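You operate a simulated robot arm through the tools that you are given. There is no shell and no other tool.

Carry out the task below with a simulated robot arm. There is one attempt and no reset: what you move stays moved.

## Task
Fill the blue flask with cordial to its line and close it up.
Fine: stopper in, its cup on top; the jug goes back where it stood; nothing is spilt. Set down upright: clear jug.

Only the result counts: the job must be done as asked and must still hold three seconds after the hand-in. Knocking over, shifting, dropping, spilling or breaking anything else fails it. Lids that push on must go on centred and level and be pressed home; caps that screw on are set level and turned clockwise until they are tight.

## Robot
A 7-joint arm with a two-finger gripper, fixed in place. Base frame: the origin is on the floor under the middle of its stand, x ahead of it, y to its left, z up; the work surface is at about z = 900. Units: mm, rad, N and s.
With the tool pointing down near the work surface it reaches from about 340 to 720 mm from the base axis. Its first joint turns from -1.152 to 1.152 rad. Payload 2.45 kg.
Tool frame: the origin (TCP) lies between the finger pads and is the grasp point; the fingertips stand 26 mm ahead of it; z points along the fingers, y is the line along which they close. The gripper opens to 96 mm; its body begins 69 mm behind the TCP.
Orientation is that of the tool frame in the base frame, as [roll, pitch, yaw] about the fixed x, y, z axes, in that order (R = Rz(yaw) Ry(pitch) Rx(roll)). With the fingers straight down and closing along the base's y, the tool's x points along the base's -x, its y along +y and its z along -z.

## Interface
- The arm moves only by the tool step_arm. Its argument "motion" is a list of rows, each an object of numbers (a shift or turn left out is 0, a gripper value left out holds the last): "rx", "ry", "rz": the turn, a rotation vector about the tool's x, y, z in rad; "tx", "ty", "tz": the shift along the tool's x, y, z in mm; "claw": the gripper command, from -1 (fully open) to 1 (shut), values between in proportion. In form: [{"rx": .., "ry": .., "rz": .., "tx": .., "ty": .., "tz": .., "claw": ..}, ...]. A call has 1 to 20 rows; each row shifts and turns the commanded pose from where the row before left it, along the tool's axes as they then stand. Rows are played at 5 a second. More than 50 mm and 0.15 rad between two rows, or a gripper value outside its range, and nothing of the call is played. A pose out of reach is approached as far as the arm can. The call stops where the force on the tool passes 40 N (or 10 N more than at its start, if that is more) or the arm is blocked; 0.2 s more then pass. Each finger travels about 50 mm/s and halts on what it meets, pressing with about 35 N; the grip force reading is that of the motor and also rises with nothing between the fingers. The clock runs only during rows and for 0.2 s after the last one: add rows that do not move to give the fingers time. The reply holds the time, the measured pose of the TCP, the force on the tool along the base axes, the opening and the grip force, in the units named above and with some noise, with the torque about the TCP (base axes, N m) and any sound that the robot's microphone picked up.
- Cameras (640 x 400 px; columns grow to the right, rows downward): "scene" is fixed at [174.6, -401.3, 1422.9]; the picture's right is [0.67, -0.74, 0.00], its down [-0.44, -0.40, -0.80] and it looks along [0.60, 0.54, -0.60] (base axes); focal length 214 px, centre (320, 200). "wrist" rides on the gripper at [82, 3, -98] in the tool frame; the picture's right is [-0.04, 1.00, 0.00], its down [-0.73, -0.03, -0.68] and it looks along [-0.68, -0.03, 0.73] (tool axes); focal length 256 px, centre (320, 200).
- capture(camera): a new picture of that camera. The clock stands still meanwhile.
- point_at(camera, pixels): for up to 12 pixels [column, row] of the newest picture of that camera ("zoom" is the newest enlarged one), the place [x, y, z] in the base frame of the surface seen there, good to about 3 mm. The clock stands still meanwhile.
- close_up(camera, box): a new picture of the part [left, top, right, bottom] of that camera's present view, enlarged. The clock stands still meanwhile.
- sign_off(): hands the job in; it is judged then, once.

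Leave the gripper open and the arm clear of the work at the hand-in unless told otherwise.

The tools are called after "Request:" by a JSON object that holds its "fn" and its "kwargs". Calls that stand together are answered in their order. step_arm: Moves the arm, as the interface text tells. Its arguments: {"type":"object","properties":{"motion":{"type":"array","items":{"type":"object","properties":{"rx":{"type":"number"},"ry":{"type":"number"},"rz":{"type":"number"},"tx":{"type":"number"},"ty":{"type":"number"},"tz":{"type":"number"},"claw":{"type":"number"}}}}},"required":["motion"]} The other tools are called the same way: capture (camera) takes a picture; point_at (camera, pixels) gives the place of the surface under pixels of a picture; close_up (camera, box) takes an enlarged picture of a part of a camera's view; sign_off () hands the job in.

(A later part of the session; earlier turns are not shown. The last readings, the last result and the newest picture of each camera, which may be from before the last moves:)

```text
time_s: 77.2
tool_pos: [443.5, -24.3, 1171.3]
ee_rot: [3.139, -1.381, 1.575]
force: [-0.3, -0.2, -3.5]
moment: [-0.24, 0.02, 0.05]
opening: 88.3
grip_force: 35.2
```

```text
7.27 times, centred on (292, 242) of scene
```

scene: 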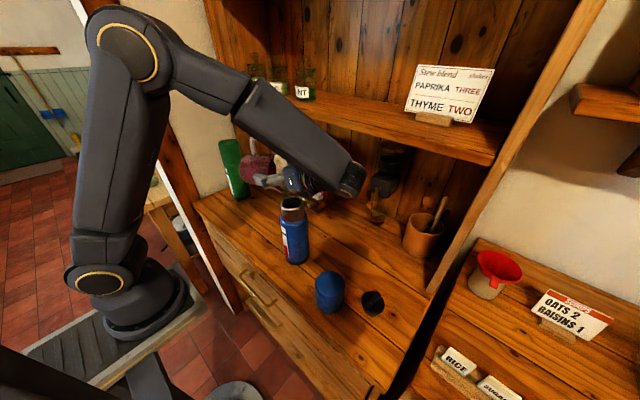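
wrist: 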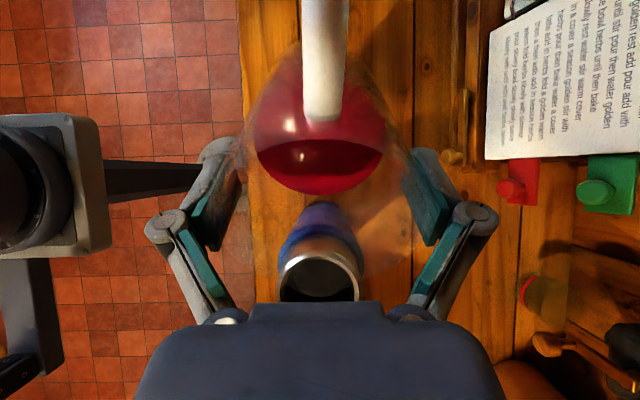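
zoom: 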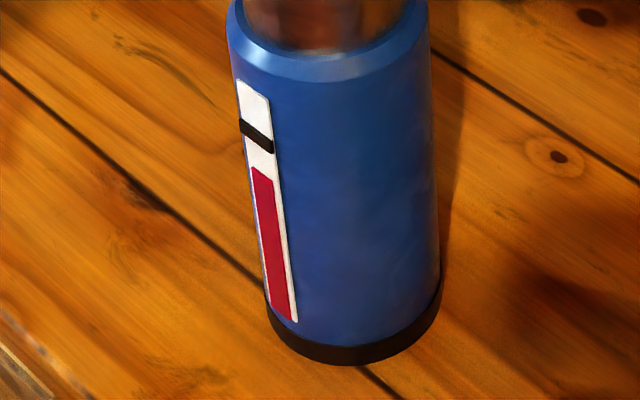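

About 79 %. I'll wait to see whether flow continues at this tilt.

Request:
{"fn": "step_arm", "kwargs": {"motion": [{}, {}, {}, {}, {}]}}

Request:
{"fn": "close_up", "kwargs": {"camera": "scene", "box": [275, 215, 310, 270]}}

```text
time_s: 78.4
tool_pos: [443.7, -25.0, 1171.2]
ee_rot: [3.139, -1.383, 1.574]
force: [-0.3, 0.1, -3.2]
moment: [-0.22, 0.04, 0.03]
opening: 88.3
grip_force: 35.1
```

```text
7.27 times, centred on (292, 242) of scene
```

zoom: 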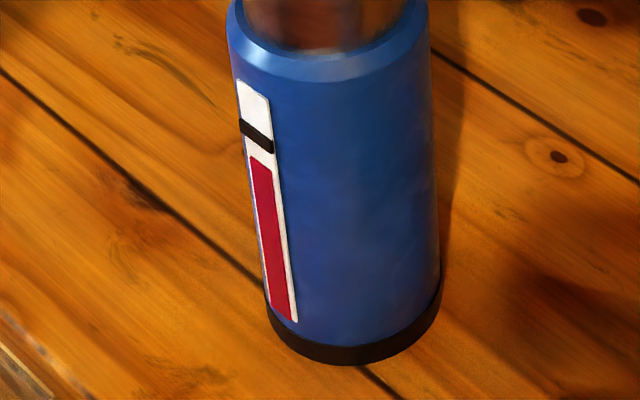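

It's still flowing slowly (top edge from 173 to 162, mark centre at about 136). I'll wait another second.

Request:
{"fn": "step_arm", "kwargs": {"motion": [{}, {}, {}, {}]}}

Request:
{"fn": "close_up", "kwargs": {"camera": "scene", "box": [275, 215, 310, 270]}}

```text
time_s: 79.4
tool_pos: [443.0, -24.7, 1170.9]
ee_rot: [3.139, -1.382, 1.575]
force: [-0.4, 0.6, -3.9]
moment: [-0.21, 0.03, -0.01]
opening: 88.6
grip_force: 35.3
```

```text
7.27 times, centred on (292, 242) of scene
```

zoom: 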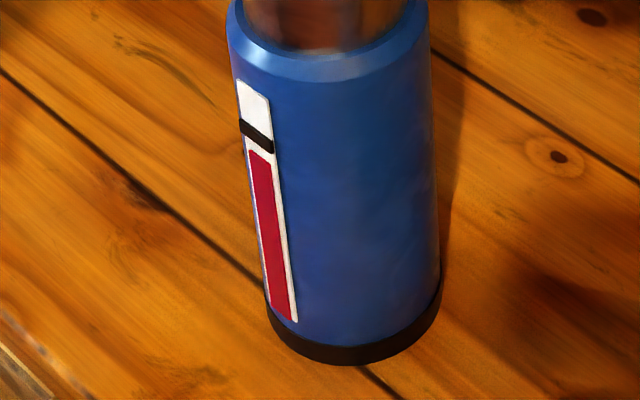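

Now about 12 px below the mark's lower edge (zoom), with flow decaying. I'll wait a bit more.

Request:
{"fn": "step_arm", "kwargs": {"motion": [{}, {}, {}, {}, {}]}}

Request:
{"fn": "close_up", "kwargs": {"camera": "scene", "box": [275, 215, 310, 270]}}

```text
time_s: 80.6
tool_pos: [443.9, -24.3, 1169.6]
ee_rot: [3.138, -1.382, 1.575]
force: [0.2, -0.1, -3.2]
moment: [-0.2, -0.01, -0.01]
opening: 88.5
grip_force: 35.5
```

```text
7.27 times, centred on (292, 242) of scene
```

zoom: 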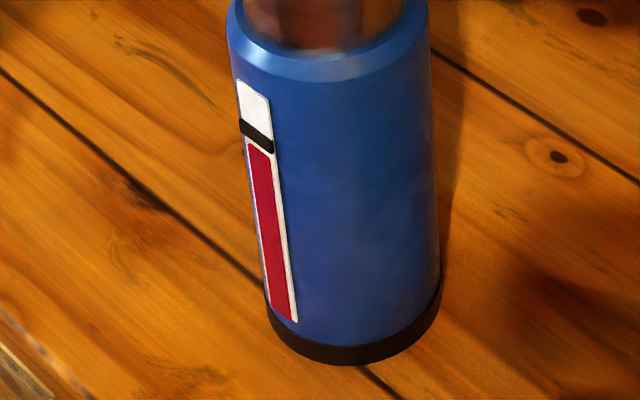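

The red edge is nearly at the mark's lower edge, with about 13 px to its centre at roughly 6 px/s. I'll zoom finer to read it.

Request:
{"fn": "close_up", "kwargs": {"camera": "scene", "box": [278, 222, 298, 242]}}

```text
16.00 times, centred on (288, 232) of scene
```

zoom: 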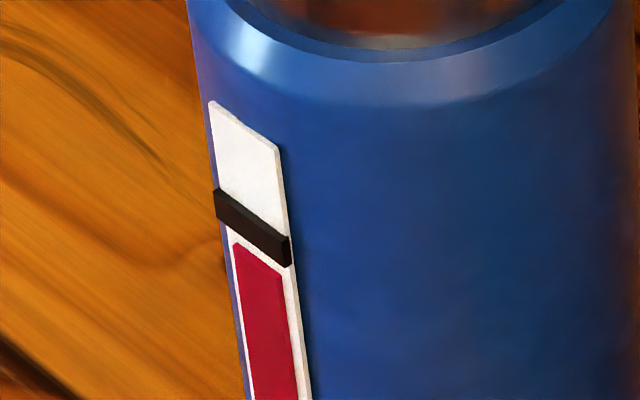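

About 27 px (16x zoom) remain to the mark's centre, roughly 2 s at this rate. I'll wait about 1 s and re-read.

Request:
{"fn": "step_arm", "kwargs": {"motion": [{}, {}, {}, {}]}}

Request:
{"fn": "close_up", "kwargs": {"camera": "scene", "box": [278, 222, 298, 242]}}

```text
time_s: 81.6
tool_pos: [443.7, -23.3, 1170.3]
ee_rot: [3.139, -1.381, 1.573]
force: [0.6, 1.1, -3.1]
moment: [-0.22, 0.0, 0.0]
opening: 88.3
grip_force: 34.9
```

```text
16.00 times, centred on (288, 232) of scene
```

zoom: 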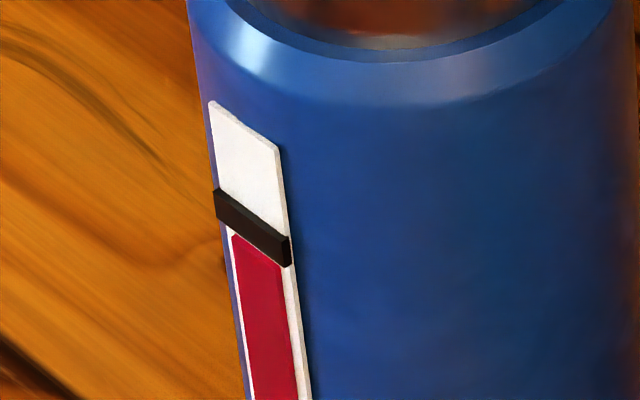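

The rate has slowed to about 8 px/s (16x), with 19 px left to the centre. I'll wait another second.

Request:
{"fn": "step_arm", "kwargs": {"motion": [{}, {}, {}, {}]}}

Request:
{"fn": "close_up", "kwargs": {"camera": "scene", "box": [278, 222, 298, 242]}}

```text
time_s: 82.6
tool_pos: [444.7, -24.5, 1170.7]
ee_rot: [3.138, -1.383, 1.575]
force: [0.4, -1.1, -4.1]
moment: [-0.22, -0.03, -0.01]
opening: 88.1
grip_force: 34.8
```

```text
16.00 times, centred on (288, 232) of scene
```

zoom: 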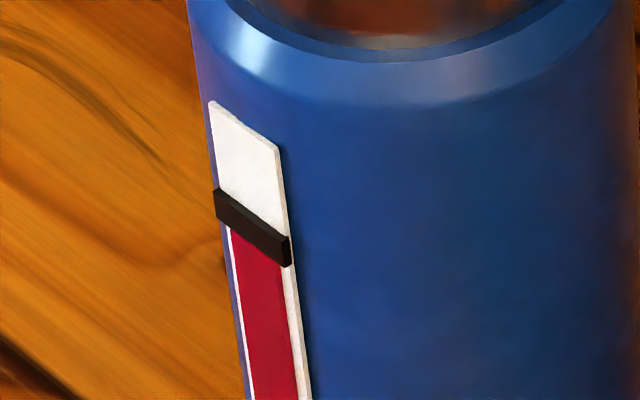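

The red edge has just gone behind the mark's lower edge. By the decay of the flow it needs about 2 s more to reach the mark's middle. I'll wait 1.6 s and check that it hasn't come out above.

Request:
{"fn": "step_arm", "kwargs": {"motion": [{}, {}, {}, {}, {}, {}, {}]}}

Request:
{"fn": "close_up", "kwargs": {"camera": "scene", "box": [278, 222, 298, 242]}}

```text
time_s: 84.2
tool_pos: [443.9, -23.3, 1169.6]
ee_rot: [3.138, -1.382, 1.575]
force: [0.2, -0.3, -3.6]
moment: [-0.21, -0.01, 0.01]
opening: 88.6
grip_force: 35.1
```

```text
16.00 times, centred on (288, 232) of scene
```

zoom: 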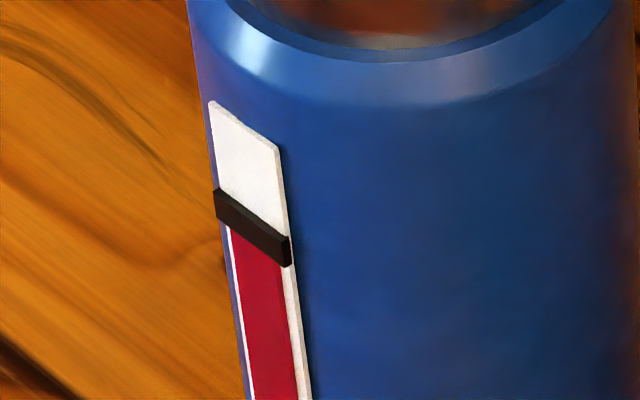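

The red is behind the mark and not above it. After 0.4 s more I'll tilt the jug back about the spout tip to stop the flow, staying over the mouth.

Request:
{"fn": "step_arm", "kwargs": {"motion": [{}, {}, {"ry": -0.06, "tx": -2.02, "tz": 3.18}, {"ry": -0.1, "tx": -3.46, "tz": 5.23}, {"ry": -0.1, "tx": -3.46, "tz": 5.23}, {"ry": -0.1, "tx": -3.46, "tz": 5.23}, {"ry": -0.1, "tx": -3.46, "tz": 5.23}, {}]}}

Request:
{"fn": "close_up", "kwargs": {"camera": "scene", "box": [278, 222, 298, 242]}}

Request:
{"fn": "close_up", "kwargs": {"camera": "scene", "box": [250, 150, 340, 270]}}

```text
time_s: 86.0
tool_pos: [443.1, -7.5, 1146.9]
ee_rot: [3.139, -0.92, 1.57]
force: [0.3, -0.1, -2.8]
moment: [-0.18, 0.01, 0.01]
opening: 88.4
grip_force: 34.9
```

```text
16.00 times, centred on (288, 232) of scene
```

zoom: 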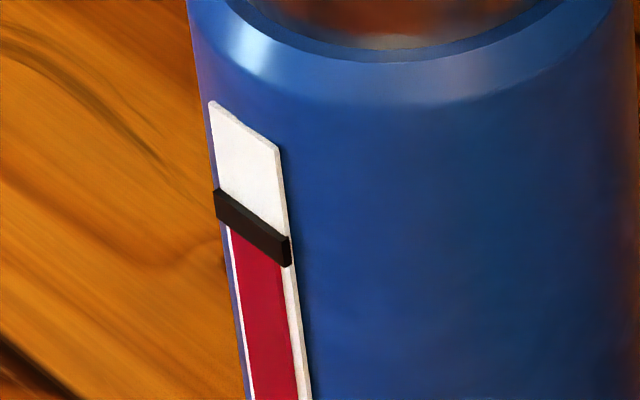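

```text
3.33 times, centred on (295, 210) of scene
```

zoom: 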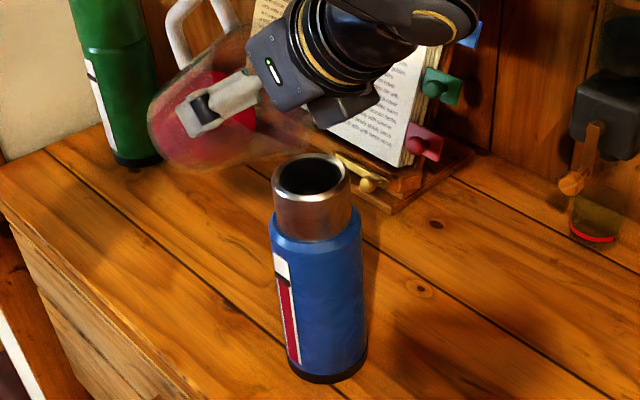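

The flow has stopped and the red top sits behind the mark. I'll bring the tilt down to 36° and raise the jug off the mouth.

Request:
{"fn": "step_arm", "kwargs": {"motion": [{"ry": -0.1, "tx": -3.46, "tz": 5.23}, {"ry": -0.1, "tx": -3.46, "tz": 5.23}, {"ry": -0.1, "tx": -3.46, "tz": 5.23}, {}, {"tx": 5.8, "tz": -8.1}, {"tx": 8.7, "tz": -12.2}, {"tx": 8.7, "tz": -12.2}, {"tx": 5.8, "tz": -8.1}, {}]}}

Request:
{"fn": "capture", "kwargs": {"camera": "scene"}}

Request:
{"fn": "close_up", "kwargs": {"camera": "scene", "box": [240, 130, 350, 280]}}

```text
time_s: 88.0
tool_pos: [443.0, -2.8, 1178.1]
ee_rot: [3.141, -0.621, 1.571]
force: [-0.2, -0.1, -3.6]
moment: [-0.16, -0.01, 0.0]
opening: 88.6
grip_force: 34.6
```

```text
taken
```

scene: 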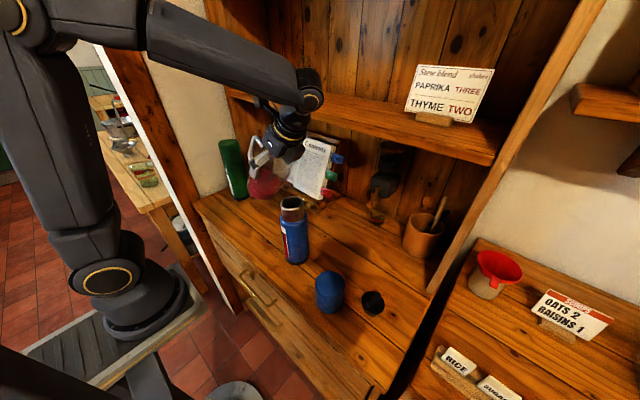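

```text
2.67 times, centred on (295, 205) of scene
```

zoom: 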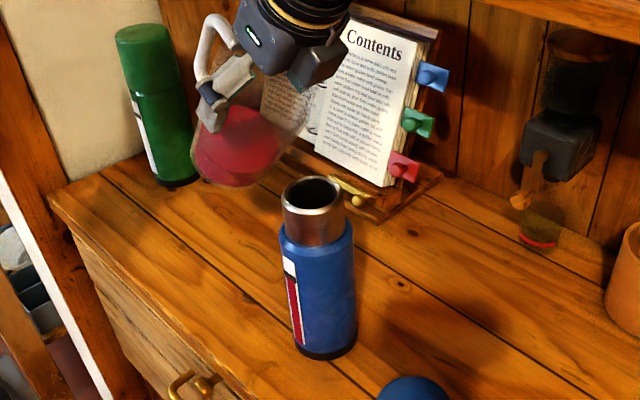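

No drips on the counter and nothing spilt. I'll carry the jug back toward its place while bringing it upright.

Request:
{"fn": "step_arm", "kwargs": {"motion": [{"tx": 10, "tz": 0.9}, {"tx": 18, "tz": 1.6}, {"tx": 23, "tz": 2}, {"tx": 25, "tz": 2.1}, {"tx": 23, "tz": 2}, {"tx": 18, "tz": 1.6}, {"tx": 10, "tz": 0.8}, {}, {"ry": -0.05}, {"ry": -0.09}, {"ry": -0.1}, {"ry": -0.1}, {"ry": -0.1}, {"ry": -0.09}, {"ry": -0.06}, {"ry": -0.03}, {}, {}]}}

Request:
{"fn": "close_up", "kwargs": {"camera": "scene", "box": [200, 80, 340, 280]}}

```text
time_s: 91.8
tool_pos: [445.0, 107.5, 1244.2]
ee_rot: [-3.141, -0.002, 1.571]
force: [-0.2, -0.1, -3.2]
moment: [-0.06, -0.01, 0.0]
opening: 88.6
grip_force: 35.3
```

```text
2.00 times, centred on (270, 180) of scene
```

zoom: 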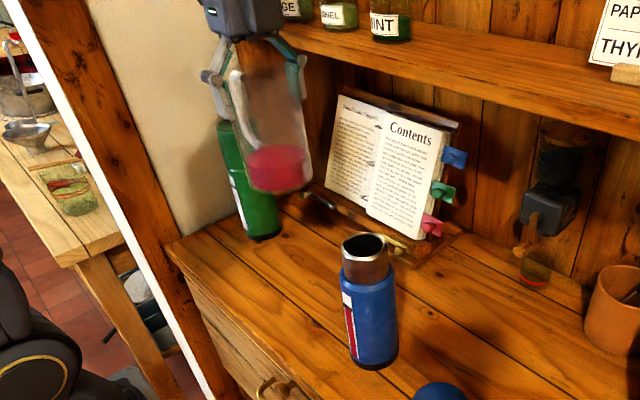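

The jug is upright and about a quarter full. I'll move above its original spot (449, 162) and start lowering.

Request:
{"fn": "step_arm", "kwargs": {"motion": [{"tx": 10, "ty": 1}, {"tx": 16, "ty": 2}, {"tx": 16, "ty": 2}, {"tx": 12, "ty": 0.5}, {}, {}]}}

Request:
{"fn": "step_arm", "kwargs": {"motion": [{}, {}]}}

Request:
{"fn": "step_arm", "kwargs": {"motion": [{}]}}

Request:
{"fn": "step_arm", "kwargs": {"motion": [{}]}}

```text
time_s: 93.2
tool_pos: [449.3, 160.7, 1243.5]
ee_rot: [-3.141, 0.0, 1.57]
force: [0.1, 0.2, -3.6]
moment: [-0.05, 0.0, 0.02]
opening: 88.6
grip_force: 35.1
```

```text
time_s: 93.8
tool_pos: [448.4, 160.5, 1243.5]
ee_rot: [3.139, 0.0, 1.572]
force: [-0.4, -0.2, -3.4]
moment: [-0.11, 0.0, -0.03]
opening: 88.4
grip_force: 35.6
```

```text
time_s: 94.2
tool_pos: [449.9, 160.4, 1244.8]
ee_rot: [-3.14, -0.002, 1.571]
force: [-0.4, 0.9, -3.3]
moment: [-0.02, 0.04, -0.02]
opening: 88.5
grip_force: 34.7
```

```text
time_s: 94.6
tool_pos: [450.0, 160.6, 1243.7]
ee_rot: [-3.141, 0.001, 1.571]
force: [0.4, 0.1, -3.0]
moment: [-0.07, 0.04, -0.01]
opening: 88.2
grip_force: 35.0
```

Average position (449.4, 160.6, 1243.9). I'll add 1.5 mm in y and lower to about 1030.

Request:
{"fn": "step_arm", "kwargs": {"motion": [{"tx": 1.5, "tz": 10}, {"tz": 20}, {"tz": 28}, {"tz": 30}, {"tz": 30}, {"tz": 30}, {"tz": 28}, {"tz": 20}, {"tz": 12}, {"tz": 5}, {}, {}]}}

Request:
{"fn": "close_up", "kwargs": {"camera": "scene", "box": [220, 130, 290, 240]}}

```text
time_s: 97.2
tool_pos: [451.8, 161.9, 1030.5]
ee_rot: [-3.14, -0.001, 1.571]
force: [-0.2, -0.1, -3.4]
moment: [-0.08, 0.02, 0.0]
opening: 88.5
grip_force: 34.8
```

```text
3.64 times, centred on (255, 185) of scene
```

zoom: 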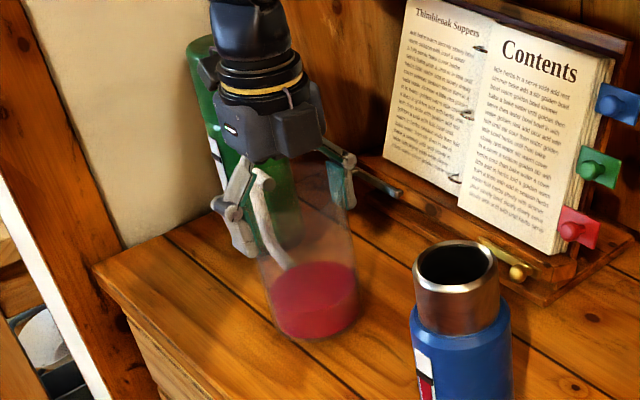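

About 10 mm to go. I'll lower it gently onto the counter.

Request:
{"fn": "step_arm", "kwargs": {"motion": [{"tz": 4}, {"tz": 3}, {"tz": 2}, {}]}}

Request:
{"fn": "step_arm", "kwargs": {"motion": [{"tz": 1}, {}]}}

```text
time_s: 98.2
tool_pos: [449.8, 162.1, 1021.3]
ee_rot: [3.142, -0.002, 1.572]
force: [0.0, -0.8, -3.6]
moment: [-0.04, -0.02, 0.0]
opening: 88.1
grip_force: 35.1
```

```text
time_s: 98.8
tool_pos: [449.9, 163.3, 1020.5]
ee_rot: [3.14, -0.002, 1.571]
force: [-1.3, -0.2, 4.2]
moment: [0.12, 0.05, -0.01]
opening: 88.7
grip_force: 35.1
```

Contact: the force went from -3.6 to +4.2 N, so the jug is standing. I'll open the gripper.

Request:
{"fn": "step_arm", "kwargs": {"motion": [{"claw": -0.9}, {"claw": -1}, {}, {}]}}

Request:
{"fn": "capture", "kwargs": {"camera": "wrist"}}

Request:
{"fn": "close_up", "kwargs": {"camera": "scene", "box": [220, 130, 290, 240]}}

```text
time_s: 99.8
tool_pos: [449.0, 163.7, 1021.5]
ee_rot: [3.14, -0.001, 1.57]
force: [0.5, -0.4, 0.2]
moment: [-0.01, 0.01, 0.02]
opening: 96.0
grip_force: 0.1
```

```text
taken
```

wrist: 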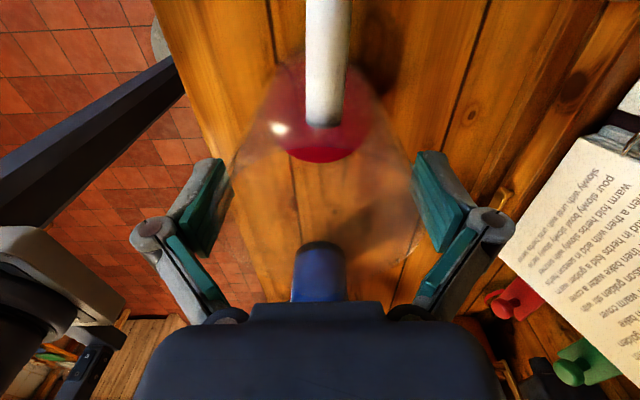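

```text
3.64 times, centred on (255, 185) of scene
```

zoom: 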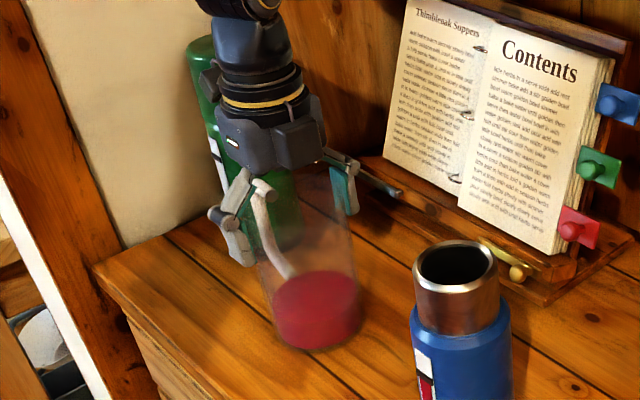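

The jug stands on its own in its old place. I'll rise straight up, clear of the rim.

Request:
{"fn": "step_arm", "kwargs": {"motion": [{"tz": -8}, {"tz": -12}, {"tz": -20}, {"tz": -30}, {"tz": -40}, {"tz": -45}, {"tz": -45}, {}]}}

Request:
{"fn": "capture", "kwargs": {"camera": "scene"}}

Request:
{"fn": "close_up", "kwargs": {"camera": "scene", "box": [200, 130, 360, 330]}}

Request:
{"fn": "close_up", "kwargs": {"camera": "wrist", "box": [240, 0, 400, 130]}}

```text
time_s: 101.6
tool_pos: [449.0, 161.1, 1220.2]
ee_rot: [3.14, -0.002, 1.57]
force: [-0.5, -0.7, -0.4]
moment: [-0.02, -0.01, 0.01]
opening: 96.2
grip_force: 0.1
```

```text
taken
```

scene: 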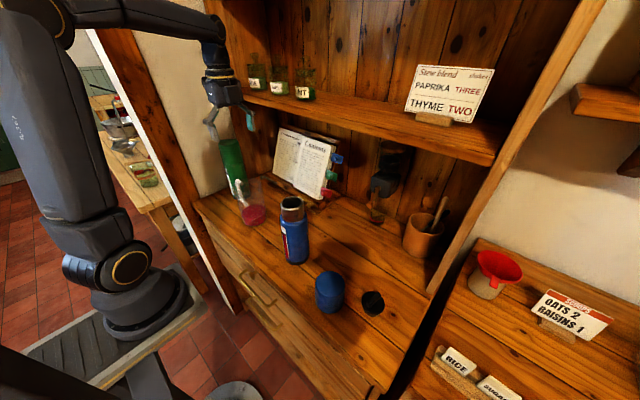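

```text
2.00 times, centred on (280, 230) of scene
```

zoom: 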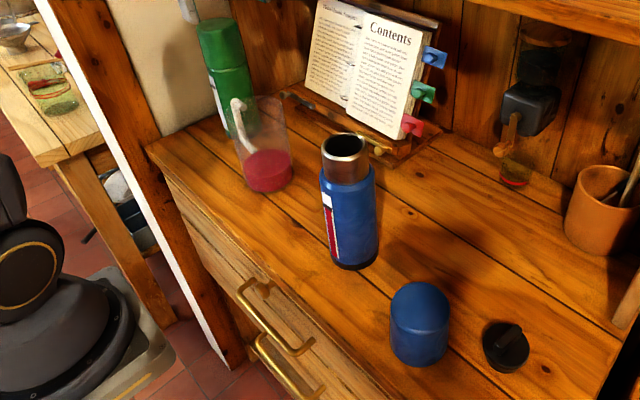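

```text
3.08 times, centred on (320, 65) of wrist
```

zoom: 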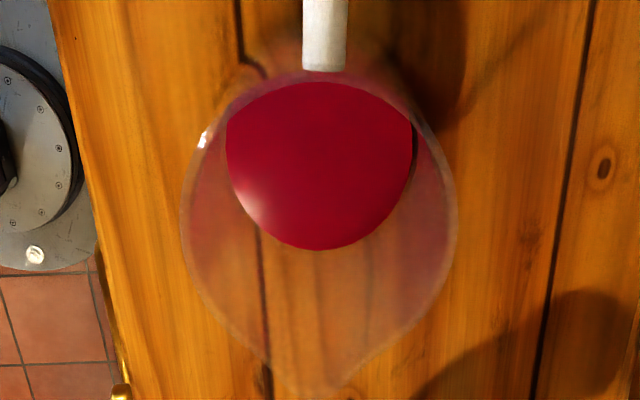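

The jug is back in its place, the counter is dry, and the flask is filled to its mark. Now the stopper: I'll travel at height to above it at (450,-320) and turn the tool to the same angle I released it at.

Request:
{"fn": "step_arm", "kwargs": {"motion": [{"tz": -15}, {"tx": -44, "claw": 0}, {"tx": -48}, {"tx": -48}, {"tx": -48}, {"tx": -48}, {"tx": -48}, {"tx": -48}, {"tx": -48}, {"tx": -48}, {"tx": -53.5}, {}]}}

Request:
{"fn": "step_arm", "kwargs": {"motion": [{"tz": -15}, {"tx": -44, "claw": 0}, {"tx": -48}, {"tx": -48}, {"tx": -48}, {"tx": -48}, {"tx": -48}, {"tx": -48}, {"tx": -48}, {"tx": -48}, {"tx": -49.5}, {"tx": -4}, {}]}}

```text
refused: row 11 steps farther than a row can; nothing moved
```

```text
time_s: 104.4
tool_pos: [447.8, -318.5, 1234.9]
ee_rot: [3.141, -0.001, 1.57]
force: [0.1, -0.8, 0.4]
moment: [0.02, -0.01, 0.01]
opening: 48.1
grip_force: 0.0
```

I'm above the stopper. I'll turn the tool anticlockwise 1.4 rad to line up with the bar.

Request:
{"fn": "step_arm", "kwargs": {"motion": [{"rz": -0.14}, {"rz": -0.14}, {"rz": -0.14}, {"rz": -0.14}, {"rz": -0.14}, {"rz": -0.14}, {"rz": -0.14}, {"rz": -0.14}, {"rz": -0.14}, {"rz": -0.14}, {}]}}

Request:
{"fn": "capture", "kwargs": {"camera": "wrist"}}

Request:
{"fn": "close_up", "kwargs": {"camera": "wrist", "box": [260, 60, 380, 180]}}

```text
time_s: 106.8
tool_pos: [449.7, -319.8, 1235.7]
ee_rot: [3.14, -0.001, 2.972]
force: [-0.7, 0.2, -0.1]
moment: [0.05, 0.01, -0.01]
opening: 48.1
grip_force: 0.1
```

```text
taken
```

wrist: 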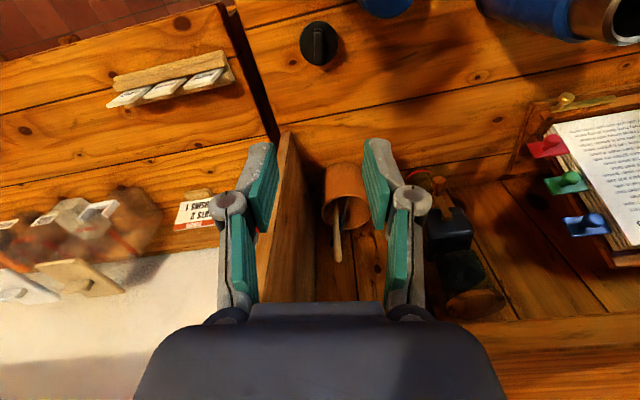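

```text
3.33 times, centred on (320, 120) of wrist
```

zoom: 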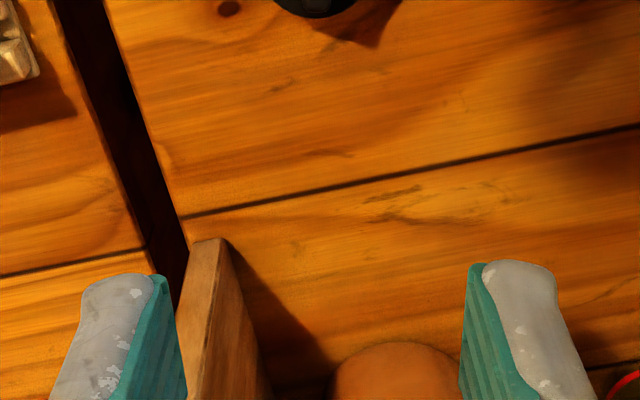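

The stopper is at wrist (319,42), its bar upright in the picture and centred. I'll lower toward it.

Request:
{"fn": "step_arm", "kwargs": {"motion": [{"tz": 45}, {"tz": 45}, {"tz": 45}, {"tz": 45}, {"tz": 45}, {}]}}

Request:
{"fn": "capture", "kwargs": {"camera": "wrist"}}

Request:
{"fn": "close_up", "kwargs": {"camera": "wrist", "box": [260, 60, 380, 200]}}

```text
time_s: 108.2
tool_pos: [448.7, -317.6, 1011.9]
ee_rot: [3.139, 0.0, 2.97]
force: [0.4, 0.3, 0.2]
moment: [-0.02, 0.0, 0.0]
opening: 48.0
grip_force: 0.1
```

```text
taken
```

wrist: 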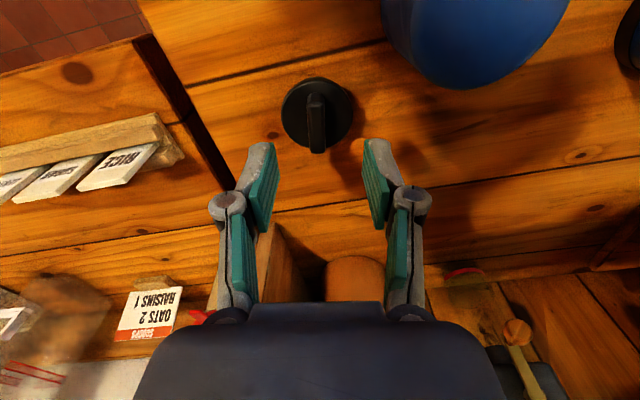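

```text
2.86 times, centred on (320, 130) of wrist
```

zoom: 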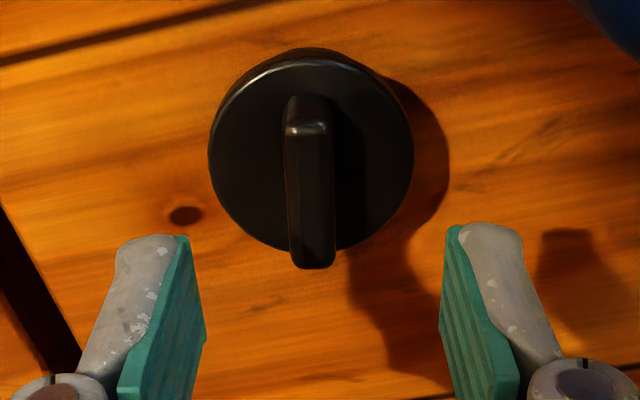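

The bar is about 2 mm off toward the tool's -y. I'll correct and lower to the height where I released it (z≈956).

Request:
{"fn": "step_arm", "kwargs": {"motion": [{"ty": -2.2, "tz": 20}, {"tz": 20}, {"tz": 12}, {}]}}

Request:
{"fn": "close_up", "kwargs": {"camera": "wrist", "box": [240, 80, 400, 240]}}

Request:
{"fn": "close_up", "kwargs": {"camera": "scene", "box": [340, 260, 410, 340]}}

```text
time_s: 109.2
tool_pos: [447.4, -321.9, 958.7]
ee_rot: [3.14, 0.002, 2.97]
force: [-0.6, 0.5, -1.4]
moment: [0.02, 0.0, -0.01]
opening: 47.9
grip_force: 0.1
```

```text
2.50 times, centred on (320, 160) of wrist
```

zoom: 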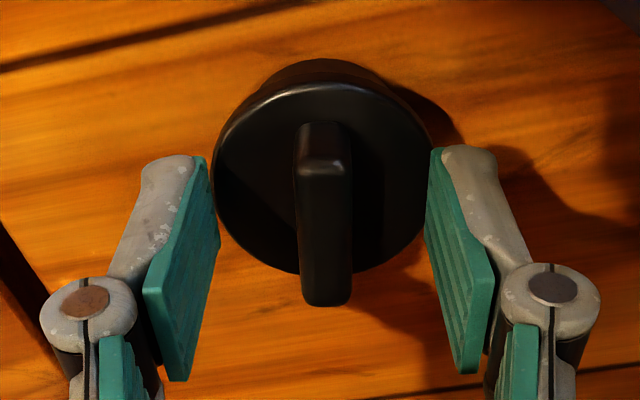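

```text
5.00 times, centred on (375, 300) of scene
```

zoom: 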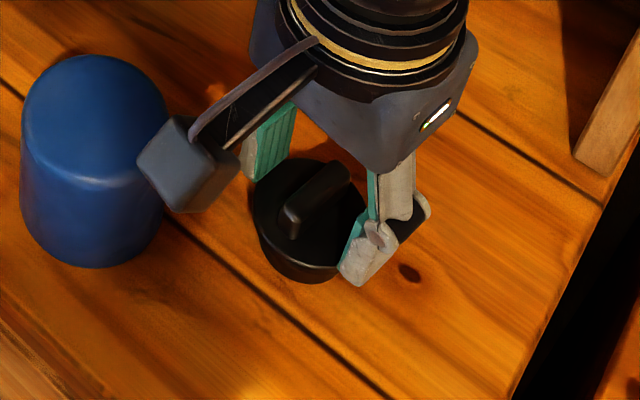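

The bar is centred between the pads. I'll lower 2.5 mm and grip it.

Request:
{"fn": "step_arm", "kwargs": {"motion": [{"tz": 2.5}, {"claw": 1}, {}, {}, {}, {}, {}]}}

Request:
{"fn": "close_up", "kwargs": {"camera": "scene", "box": [340, 260, 410, 340]}}

```text
time_s: 110.8
tool_pos: [448.6, -320.3, 955.9]
ee_rot: [3.139, 0.001, 2.971]
force: [1.5, 1.1, 9.3]
moment: [0.03, -0.06, -0.02]
opening: 11.0
grip_force: 35.8
```

```text
5.00 times, centred on (375, 300) of scene
```

zoom: 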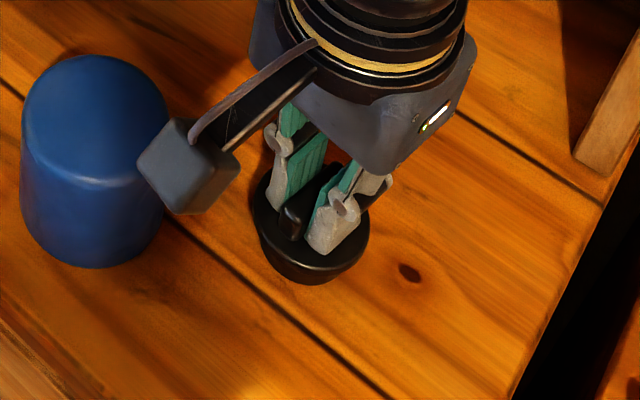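

Gripped (11 mm). I'll lift it straight up to travel height.

Request:
{"fn": "step_arm", "kwargs": {"motion": [{"tz": -5}, {"tz": -30}, {"tz": -45}, {"tz": -45}, {"tz": -45}, {"tz": -45}, {"tz": -45}, {}]}}

Request:
{"fn": "step_arm", "kwargs": {"motion": [{"tx": 8.5, "ty": 40.7}, {"tx": 8.5, "ty": 40.7}, {"tx": 8.5, "ty": 40.7}, {"tx": 8.5, "ty": 40.7}, {"tx": 8.5, "ty": 40.7}, {"tx": 8.5, "ty": 40.7}, {}, {}]}}

Request:
{"fn": "step_arm", "kwargs": {"motion": [{}]}}

Request:
{"fn": "step_arm", "kwargs": {"motion": [{}]}}

Request:
{"fn": "capture", "kwargs": {"camera": "wrist"}}

Request:
{"fn": "close_up", "kwargs": {"camera": "scene", "box": [255, 150, 345, 280]}}

```text
time_s: 112.6
tool_pos: [453.9, -322.7, 1215.2]
ee_rot: [3.138, -0.002, 2.971]
force: [0.1, -0.5, -1.0]
moment: [0.01, -0.04, 0.02]
opening: 10.5
grip_force: 35.5
```

```text
time_s: 114.4
tool_pos: [440.6, -69.8, 1213.5]
ee_rot: [3.14, 0.0, 2.97]
force: [0.3, 0.2, 0.0]
moment: [0.0, 0.0, -0.02]
opening: 10.7
grip_force: 35.2
```

```text
time_s: 114.8
tool_pos: [440.4, -70.2, 1213.0]
ee_rot: [3.141, -0.001, 2.969]
force: [0.1, 0.4, -0.2]
moment: [0.01, -0.03, 0.03]
opening: 10.7
grip_force: 34.7
```

```text
time_s: 115.2
tool_pos: [439.8, -69.1, 1213.2]
ee_rot: [3.14, -0.001, 2.972]
force: [-0.2, -0.1, -0.5]
moment: [0.03, 0.0, -0.01]
opening: 10.6
grip_force: 35.4
```

```text
taken
```

wrist: 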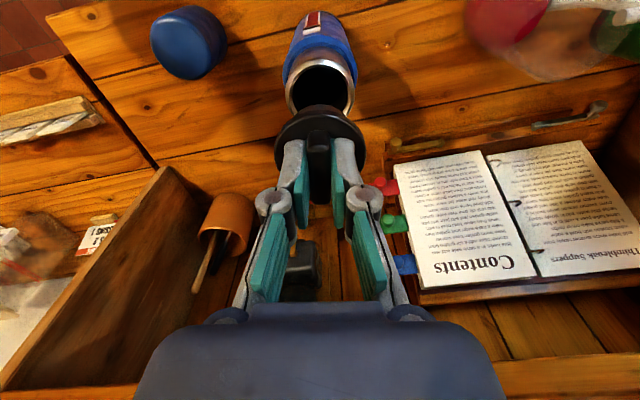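

```text
3.08 times, centred on (300, 215) of scene
```

zoom: 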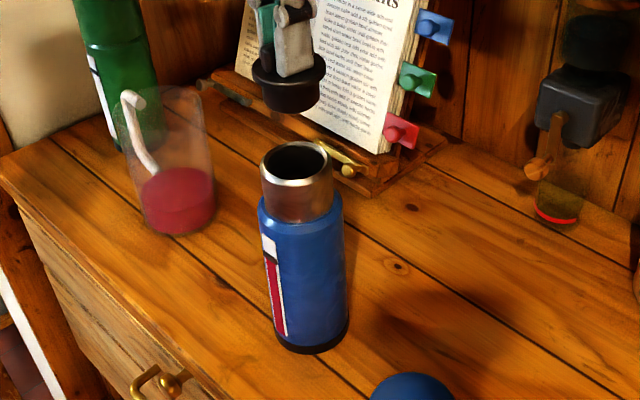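

Compared with when it came out, the TCP is about 1.2 mm off in y and the stopper sits about 1.3 mm further along the bar. I'll correct both and lower to just above the mouth.

Request:
{"fn": "step_arm", "kwargs": {"motion": [{"tx": 1.1, "ty": -1.4}, {"tz": 25}, {"tz": 20}, {"tz": 4}, {}, {}]}}

Request:
{"fn": "close_up", "kwargs": {"camera": "scene", "box": [270, 165, 320, 220]}}

Request:
{"fn": "close_up", "kwargs": {"camera": "wrist", "box": [250, 30, 390, 170]}}

```text
time_s: 116.6
tool_pos: [438.5, -72.0, 1166.3]
ee_rot: [3.14, 0.0, 2.972]
force: [0.1, -0.2, -0.3]
moment: [-0.01, -0.01, -0.02]
opening: 10.7
grip_force: 35.0
```

```text
7.27 times, centred on (295, 192) of scene
```

zoom: 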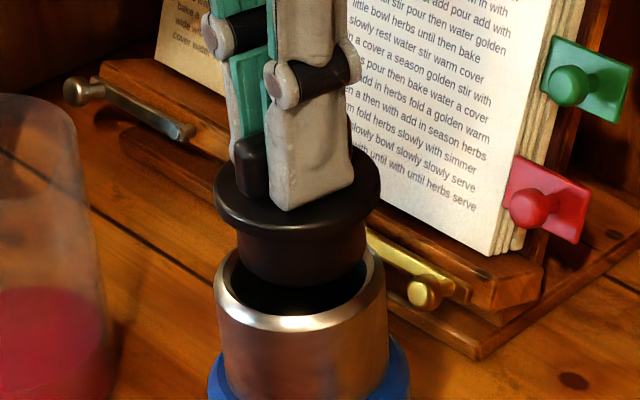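

```text
2.86 times, centred on (320, 100) of wrist
```

zoom: 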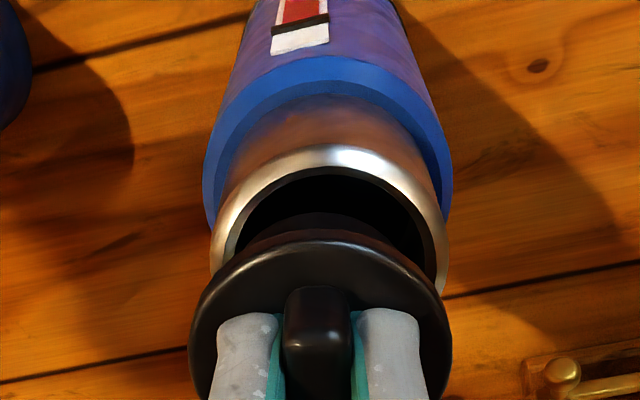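

In the wrist zoom the mouth (210–450) is about 1.5 mm to the right of the stopper plate (188–452). I'll nudge +1.4 mm in y and +0.8 mm in x and check again.

Request:
{"fn": "step_arm", "kwargs": {"motion": [{"tx": -0.55, "ty": 1.52}, {}, {"tz": 4}, {}]}}

Request:
{"fn": "close_up", "kwargs": {"camera": "scene", "box": [270, 165, 320, 220]}}

Request:
{"fn": "close_up", "kwargs": {"camera": "wrist", "box": [250, 30, 390, 170]}}

```text
time_s: 117.6
tool_pos: [439.8, -73.4, 1162.7]
ee_rot: [3.141, 0.0, 2.97]
force: [-0.3, -0.8, -1.0]
moment: [0.01, 0.01, 0.03]
opening: 10.8
grip_force: 34.7
```

```text
7.27 times, centred on (295, 192) of scene
```

zoom: 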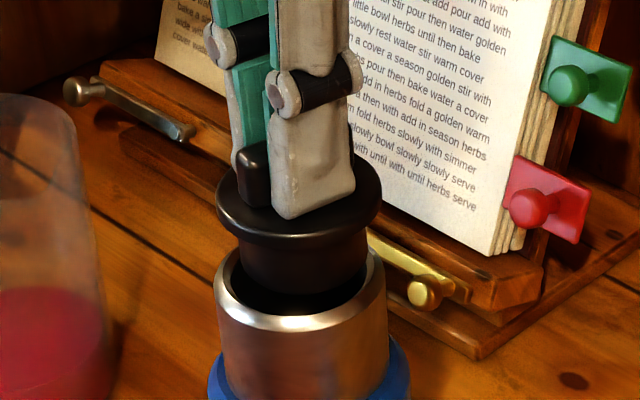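

```text
2.86 times, centred on (320, 100) of wrist
```

zoom: 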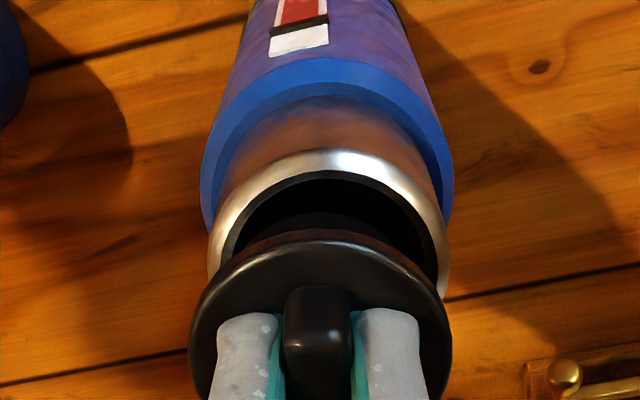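

I'll look at higher zoom to judge the centring better.

Request:
{"fn": "close_up", "kwargs": {"camera": "wrist", "box": [270, 80, 370, 145]}}

Request:
{"fn": "close_up", "kwargs": {"camera": "scene", "box": [280, 180, 310, 212]}}

Request:
{"fn": "step_arm", "kwargs": {"motion": [{}]}}

Request:
{"fn": "step_arm", "kwargs": {"motion": [{}]}}

Request:
{"fn": "step_arm", "kwargs": {"motion": [{}]}}

```text
6.15 times, centred on (320, 112) of wrist
```

zoom: 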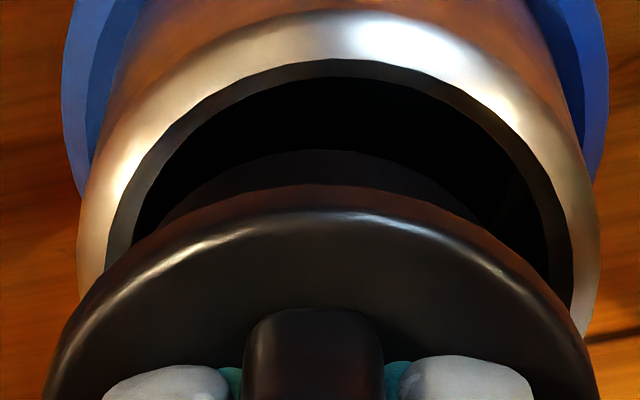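

```text
12.50 times, centred on (295, 196) of scene
```

zoom: 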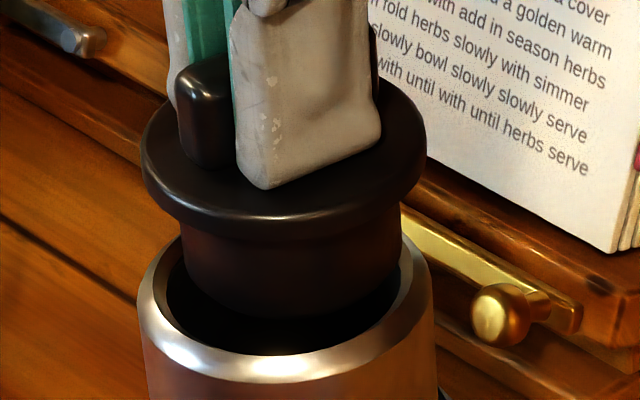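

```text
time_s: 118.0
tool_pos: [440.0, -72.6, 1162.6]
ee_rot: [3.141, 0.001, 2.971]
force: [-0.2, -0.4, -0.4]
moment: [0.0, 0.03, 0.02]
opening: 10.8
grip_force: 35.5
```

```text
time_s: 118.4
tool_pos: [439.8, -72.8, 1162.0]
ee_rot: [3.14, 0.0, 2.97]
force: [-0.5, 0.4, -0.7]
moment: [0.02, 0.0, 0.02]
opening: 10.9
grip_force: 35.2
```

```text
time_s: 118.8
tool_pos: [439.9, -72.0, 1162.4]
ee_rot: [3.14, 0.0, 2.97]
force: [0.3, -0.6, -0.1]
moment: [-0.01, -0.01, 0.01]
opening: 10.6
grip_force: 34.1
```

The settled position reads (439.9,-72.6), and both views say the stopper is about 1.7 mm too far toward -y. I'll correct that.

Request:
{"fn": "step_arm", "kwargs": {"motion": [{"tx": 0.88, "ty": 1.57}, {}, {}, {}]}}

Request:
{"fn": "step_arm", "kwargs": {"motion": [{}]}}

Request:
{"fn": "step_arm", "kwargs": {"motion": [{}]}}

Request:
{"fn": "close_up", "kwargs": {"camera": "wrist", "box": [270, 80, 370, 145]}}

Request:
{"fn": "close_up", "kwargs": {"camera": "scene", "box": [280, 180, 310, 212]}}

```text
time_s: 119.8
tool_pos: [438.1, -70.9, 1162.6]
ee_rot: [3.139, 0.0, 2.971]
force: [-0.5, -0.4, -0.2]
moment: [-0.01, 0.02, 0.02]
opening: 10.9
grip_force: 34.6
```

```text
time_s: 120.2
tool_pos: [438.1, -71.1, 1162.3]
ee_rot: [3.139, -0.001, 2.97]
force: [0.4, 0.8, -0.1]
moment: [0.01, 0.0, 0.02]
opening: 10.9
grip_force: 35.6
```

```text
time_s: 120.6
tool_pos: [438.6, -71.3, 1162.9]
ee_rot: [3.141, 0.001, 2.971]
force: [-0.3, -0.4, -0.4]
moment: [-0.01, -0.01, 0.0]
opening: 10.8
grip_force: 34.5
```

```text
6.15 times, centred on (320, 112) of wrist
```

zoom: 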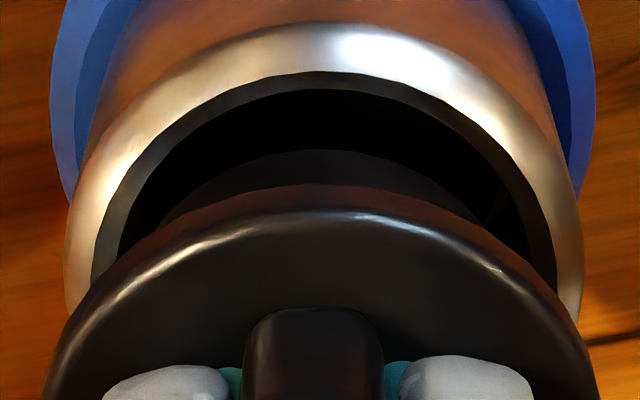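

```text
12.50 times, centred on (295, 196) of scene
```

zoom: 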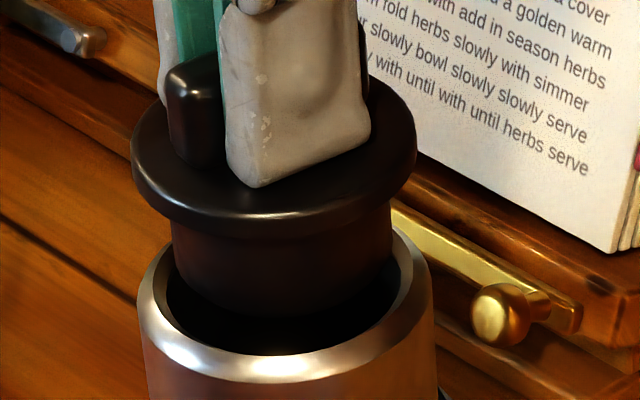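

Both views now show the stopper and mouth concentric within about 0.3 mm. I'll lower it into the neck slowly.

Request:
{"fn": "step_arm", "kwargs": {"motion": [{"tz": 3}, {"tz": 3}, {"tz": 3}, {}]}}

Request:
{"fn": "step_arm", "kwargs": {"motion": [{"tz": 3}, {"tz": 3}, {"tz": 3}, {}]}}

Request:
{"fn": "close_up", "kwargs": {"camera": "scene", "box": [270, 175, 320, 230]}}

```text
time_s: 121.6
tool_pos: [437.9, -69.5, 1153.4]
ee_rot: [3.138, 0.0, 2.97]
force: [-0.1, 0.4, -0.8]
moment: [0.02, 0.02, 0.01]
opening: 10.8
grip_force: 34.6
```

```text
time_s: 122.6
tool_pos: [437.8, -69.4, 1145.1]
ee_rot: [3.14, -0.001, 2.97]
force: [-0.2, -0.2, 0.6]
moment: [-0.02, 0.02, 0.01]
opening: 10.9
grip_force: 34.9
```

```text
7.27 times, centred on (295, 202) of scene
```

zoom: 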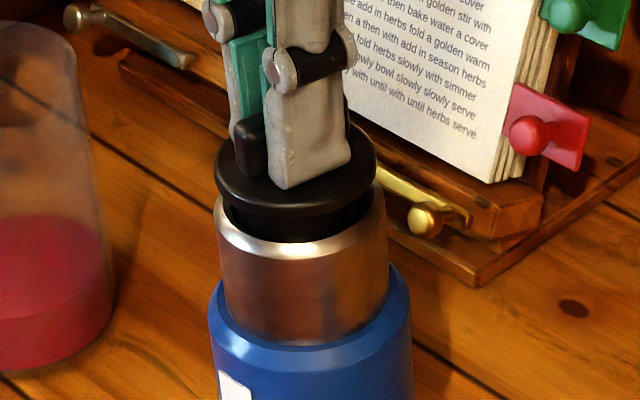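

The plug is inside the neck with no side force. I'll continue down.

Request:
{"fn": "step_arm", "kwargs": {"motion": [{"tz": 2.5}, {"tz": 2.5}, {}]}}

Request:
{"fn": "step_arm", "kwargs": {"motion": [{"tz": 2}, {"tz": 1.5}, {}]}}

Request:
{"fn": "close_up", "kwargs": {"camera": "scene", "box": [270, 175, 320, 230]}}

```text
time_s: 123.4
tool_pos: [438.0, -70.1, 1140.2]
ee_rot: [3.139, -0.001, 2.97]
force: [0.3, 0.3, 0.2]
moment: [-0.03, 0.0, 0.0]
opening: 10.6
grip_force: 35.2
```

```text
time_s: 124.2
tool_pos: [439.5, -70.9, 1136.2]
ee_rot: [3.141, 0.0, 2.972]
force: [0.0, -0.9, 0.1]
moment: [-0.01, 0.01, -0.02]
opening: 10.7
grip_force: 35.1
```

```text
7.27 times, centred on (295, 202) of scene
```

zoom: 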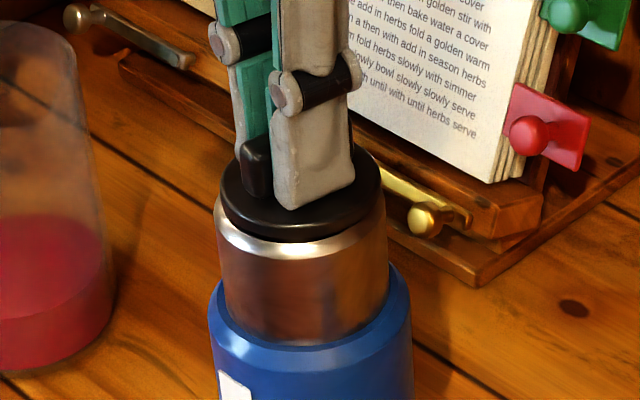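

Almost seated. I'll go down in 1 mm steps until it bottoms.

Request:
{"fn": "step_arm", "kwargs": {"motion": [{"tz": 1}, {"tz": 1}, {}]}}

Request:
{"fn": "step_arm", "kwargs": {"motion": [{"tz": 1}, {}]}}

Request:
{"fn": "close_up", "kwargs": {"camera": "scene", "box": [270, 175, 320, 230]}}

```text
time_s: 125.0
tool_pos: [440.4, -70.3, 1134.2]
ee_rot: [3.14, 0.001, 2.97]
force: [-0.1, -0.1, -0.3]
moment: [-0.02, 0.0, 0.0]
opening: 10.5
grip_force: 35.1
```

```text
time_s: 125.6
tool_pos: [438.8, -69.4, 1133.3]
ee_rot: [3.139, 0.0, 2.97]
force: [-0.3, 0.0, -0.8]
moment: [0.0, -0.03, 0.01]
opening: 10.8
grip_force: 35.1
```

```text
7.27 times, centred on (295, 202) of scene
```

zoom: 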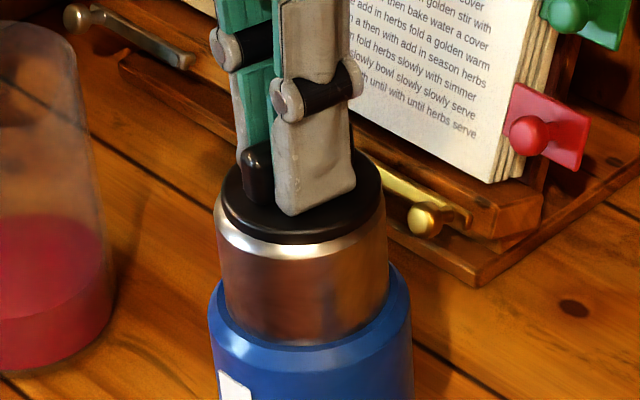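

No resistance yet. I'll keep going.

Request:
{"fn": "step_arm", "kwargs": {"motion": [{"tz": 1}, {}]}}

Request:
{"fn": "step_arm", "kwargs": {"motion": [{"tz": 1}, {}]}}

Request:
{"fn": "step_arm", "kwargs": {"motion": [{"tz": 1}, {}]}}

Request:
{"fn": "close_up", "kwargs": {"camera": "scene", "box": [270, 175, 320, 230]}}

```text
time_s: 126.2
tool_pos: [439.7, -70.4, 1133.4]
ee_rot: [3.14, 0.0, 2.97]
force: [0.8, 0.7, 0.1]
moment: [0.01, 0.01, 0.02]
opening: 10.6
grip_force: 35.0
```

```text
time_s: 126.8
tool_pos: [440.1, -69.5, 1130.4]
ee_rot: [3.139, 0.0, 2.969]
force: [1.0, 0.1, 2.6]
moment: [0.02, 0.04, -0.03]
opening: 10.9
grip_force: 34.8
```

```text
time_s: 127.4
tool_pos: [439.6, -69.9, 1131.0]
ee_rot: [3.141, 0.001, 2.971]
force: [-1.3, -0.4, 15.4]
moment: [0.02, 0.35, -0.01]
opening: 11.0
grip_force: 35.2
```

```text
7.27 times, centred on (295, 202) of scene
```

zoom: 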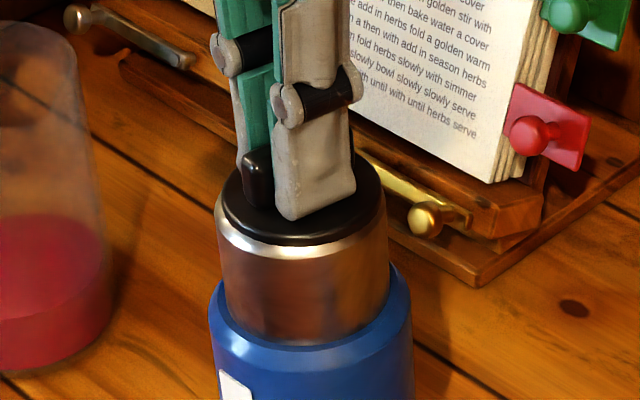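

It has bottomed at about 15 N with the plate level on the rim. Now I'll turn clockwise (+rz) in pieces, watching the torque and the flask.

Request:
{"fn": "step_arm", "kwargs": {"motion": [{"rz": 0.1}, {"rz": 0.1}, {"rz": 0.1}, {"rz": 0.1}, {"rz": 0.1}]}}

Request:
{"fn": "close_up", "kwargs": {"camera": "scene", "box": [265, 175, 325, 280]}}

```text
time_s: 128.6
tool_pos: [439.0, -69.7, 1131.3]
ee_rot: [3.138, 0.002, 2.469]
force: [1.1, -0.7, 30.1]
moment: [-0.06, -0.05, 0.28]
opening: 11.3
grip_force: 35.2
```

```text
3.81 times, centred on (295, 228) of scene
```

zoom: 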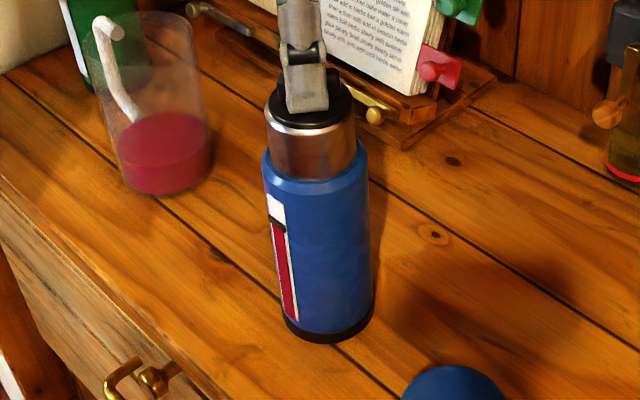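

Pressing force is 30 N and torque 0.28 N·m. I'll compare the flask's strip position to make sure it hasn't turned.

Request:
{"fn": "close_up", "kwargs": {"camera": "scene", "box": [270, 170, 325, 270]}}

Request:
{"fn": "close_up", "kwargs": {"camera": "scene", "box": [275, 215, 310, 270]}}

```text
4.00 times, centred on (298, 220) of scene
```

zoom: 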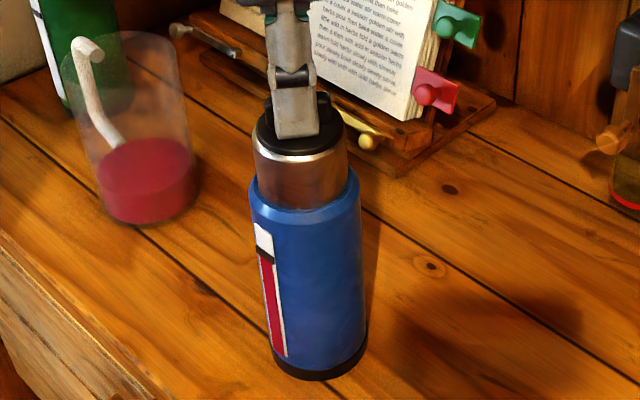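

```text
7.27 times, centred on (292, 242) of scene
```

zoom: 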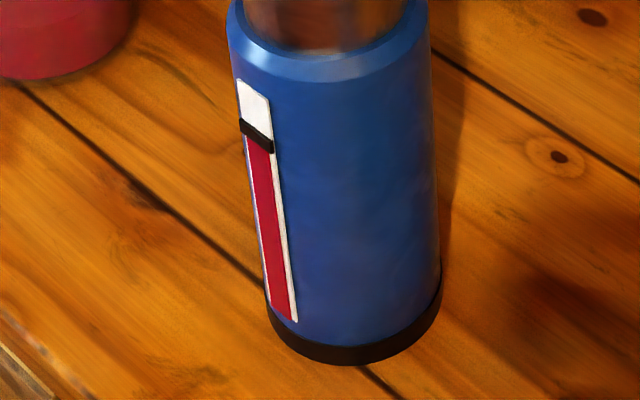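

The flask has not turned. I'll ease the press slightly and keep turning clockwise.

Request:
{"fn": "step_arm", "kwargs": {"motion": [{"tz": -0.7}, {"rz": 0.1}, {"rz": 0.1}, {"rz": 0.1}, {"rz": 0.1}, {"rz": 0.1}]}}

Request:
{"fn": "close_up", "kwargs": {"camera": "scene", "box": [270, 170, 325, 270]}}

```text
time_s: 130.0
tool_pos: [438.5, -69.0, 1132.0]
ee_rot: [3.139, 0.0, 1.968]
force: [3.8, 0.5, 16.1]
moment: [-0.18, -0.16, 0.11]
opening: 10.6
grip_force: 35.7
```

```text
4.00 times, centred on (298, 220) of scene
```

zoom: 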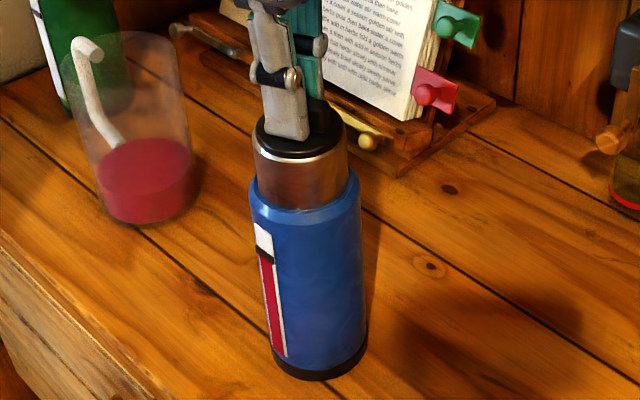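

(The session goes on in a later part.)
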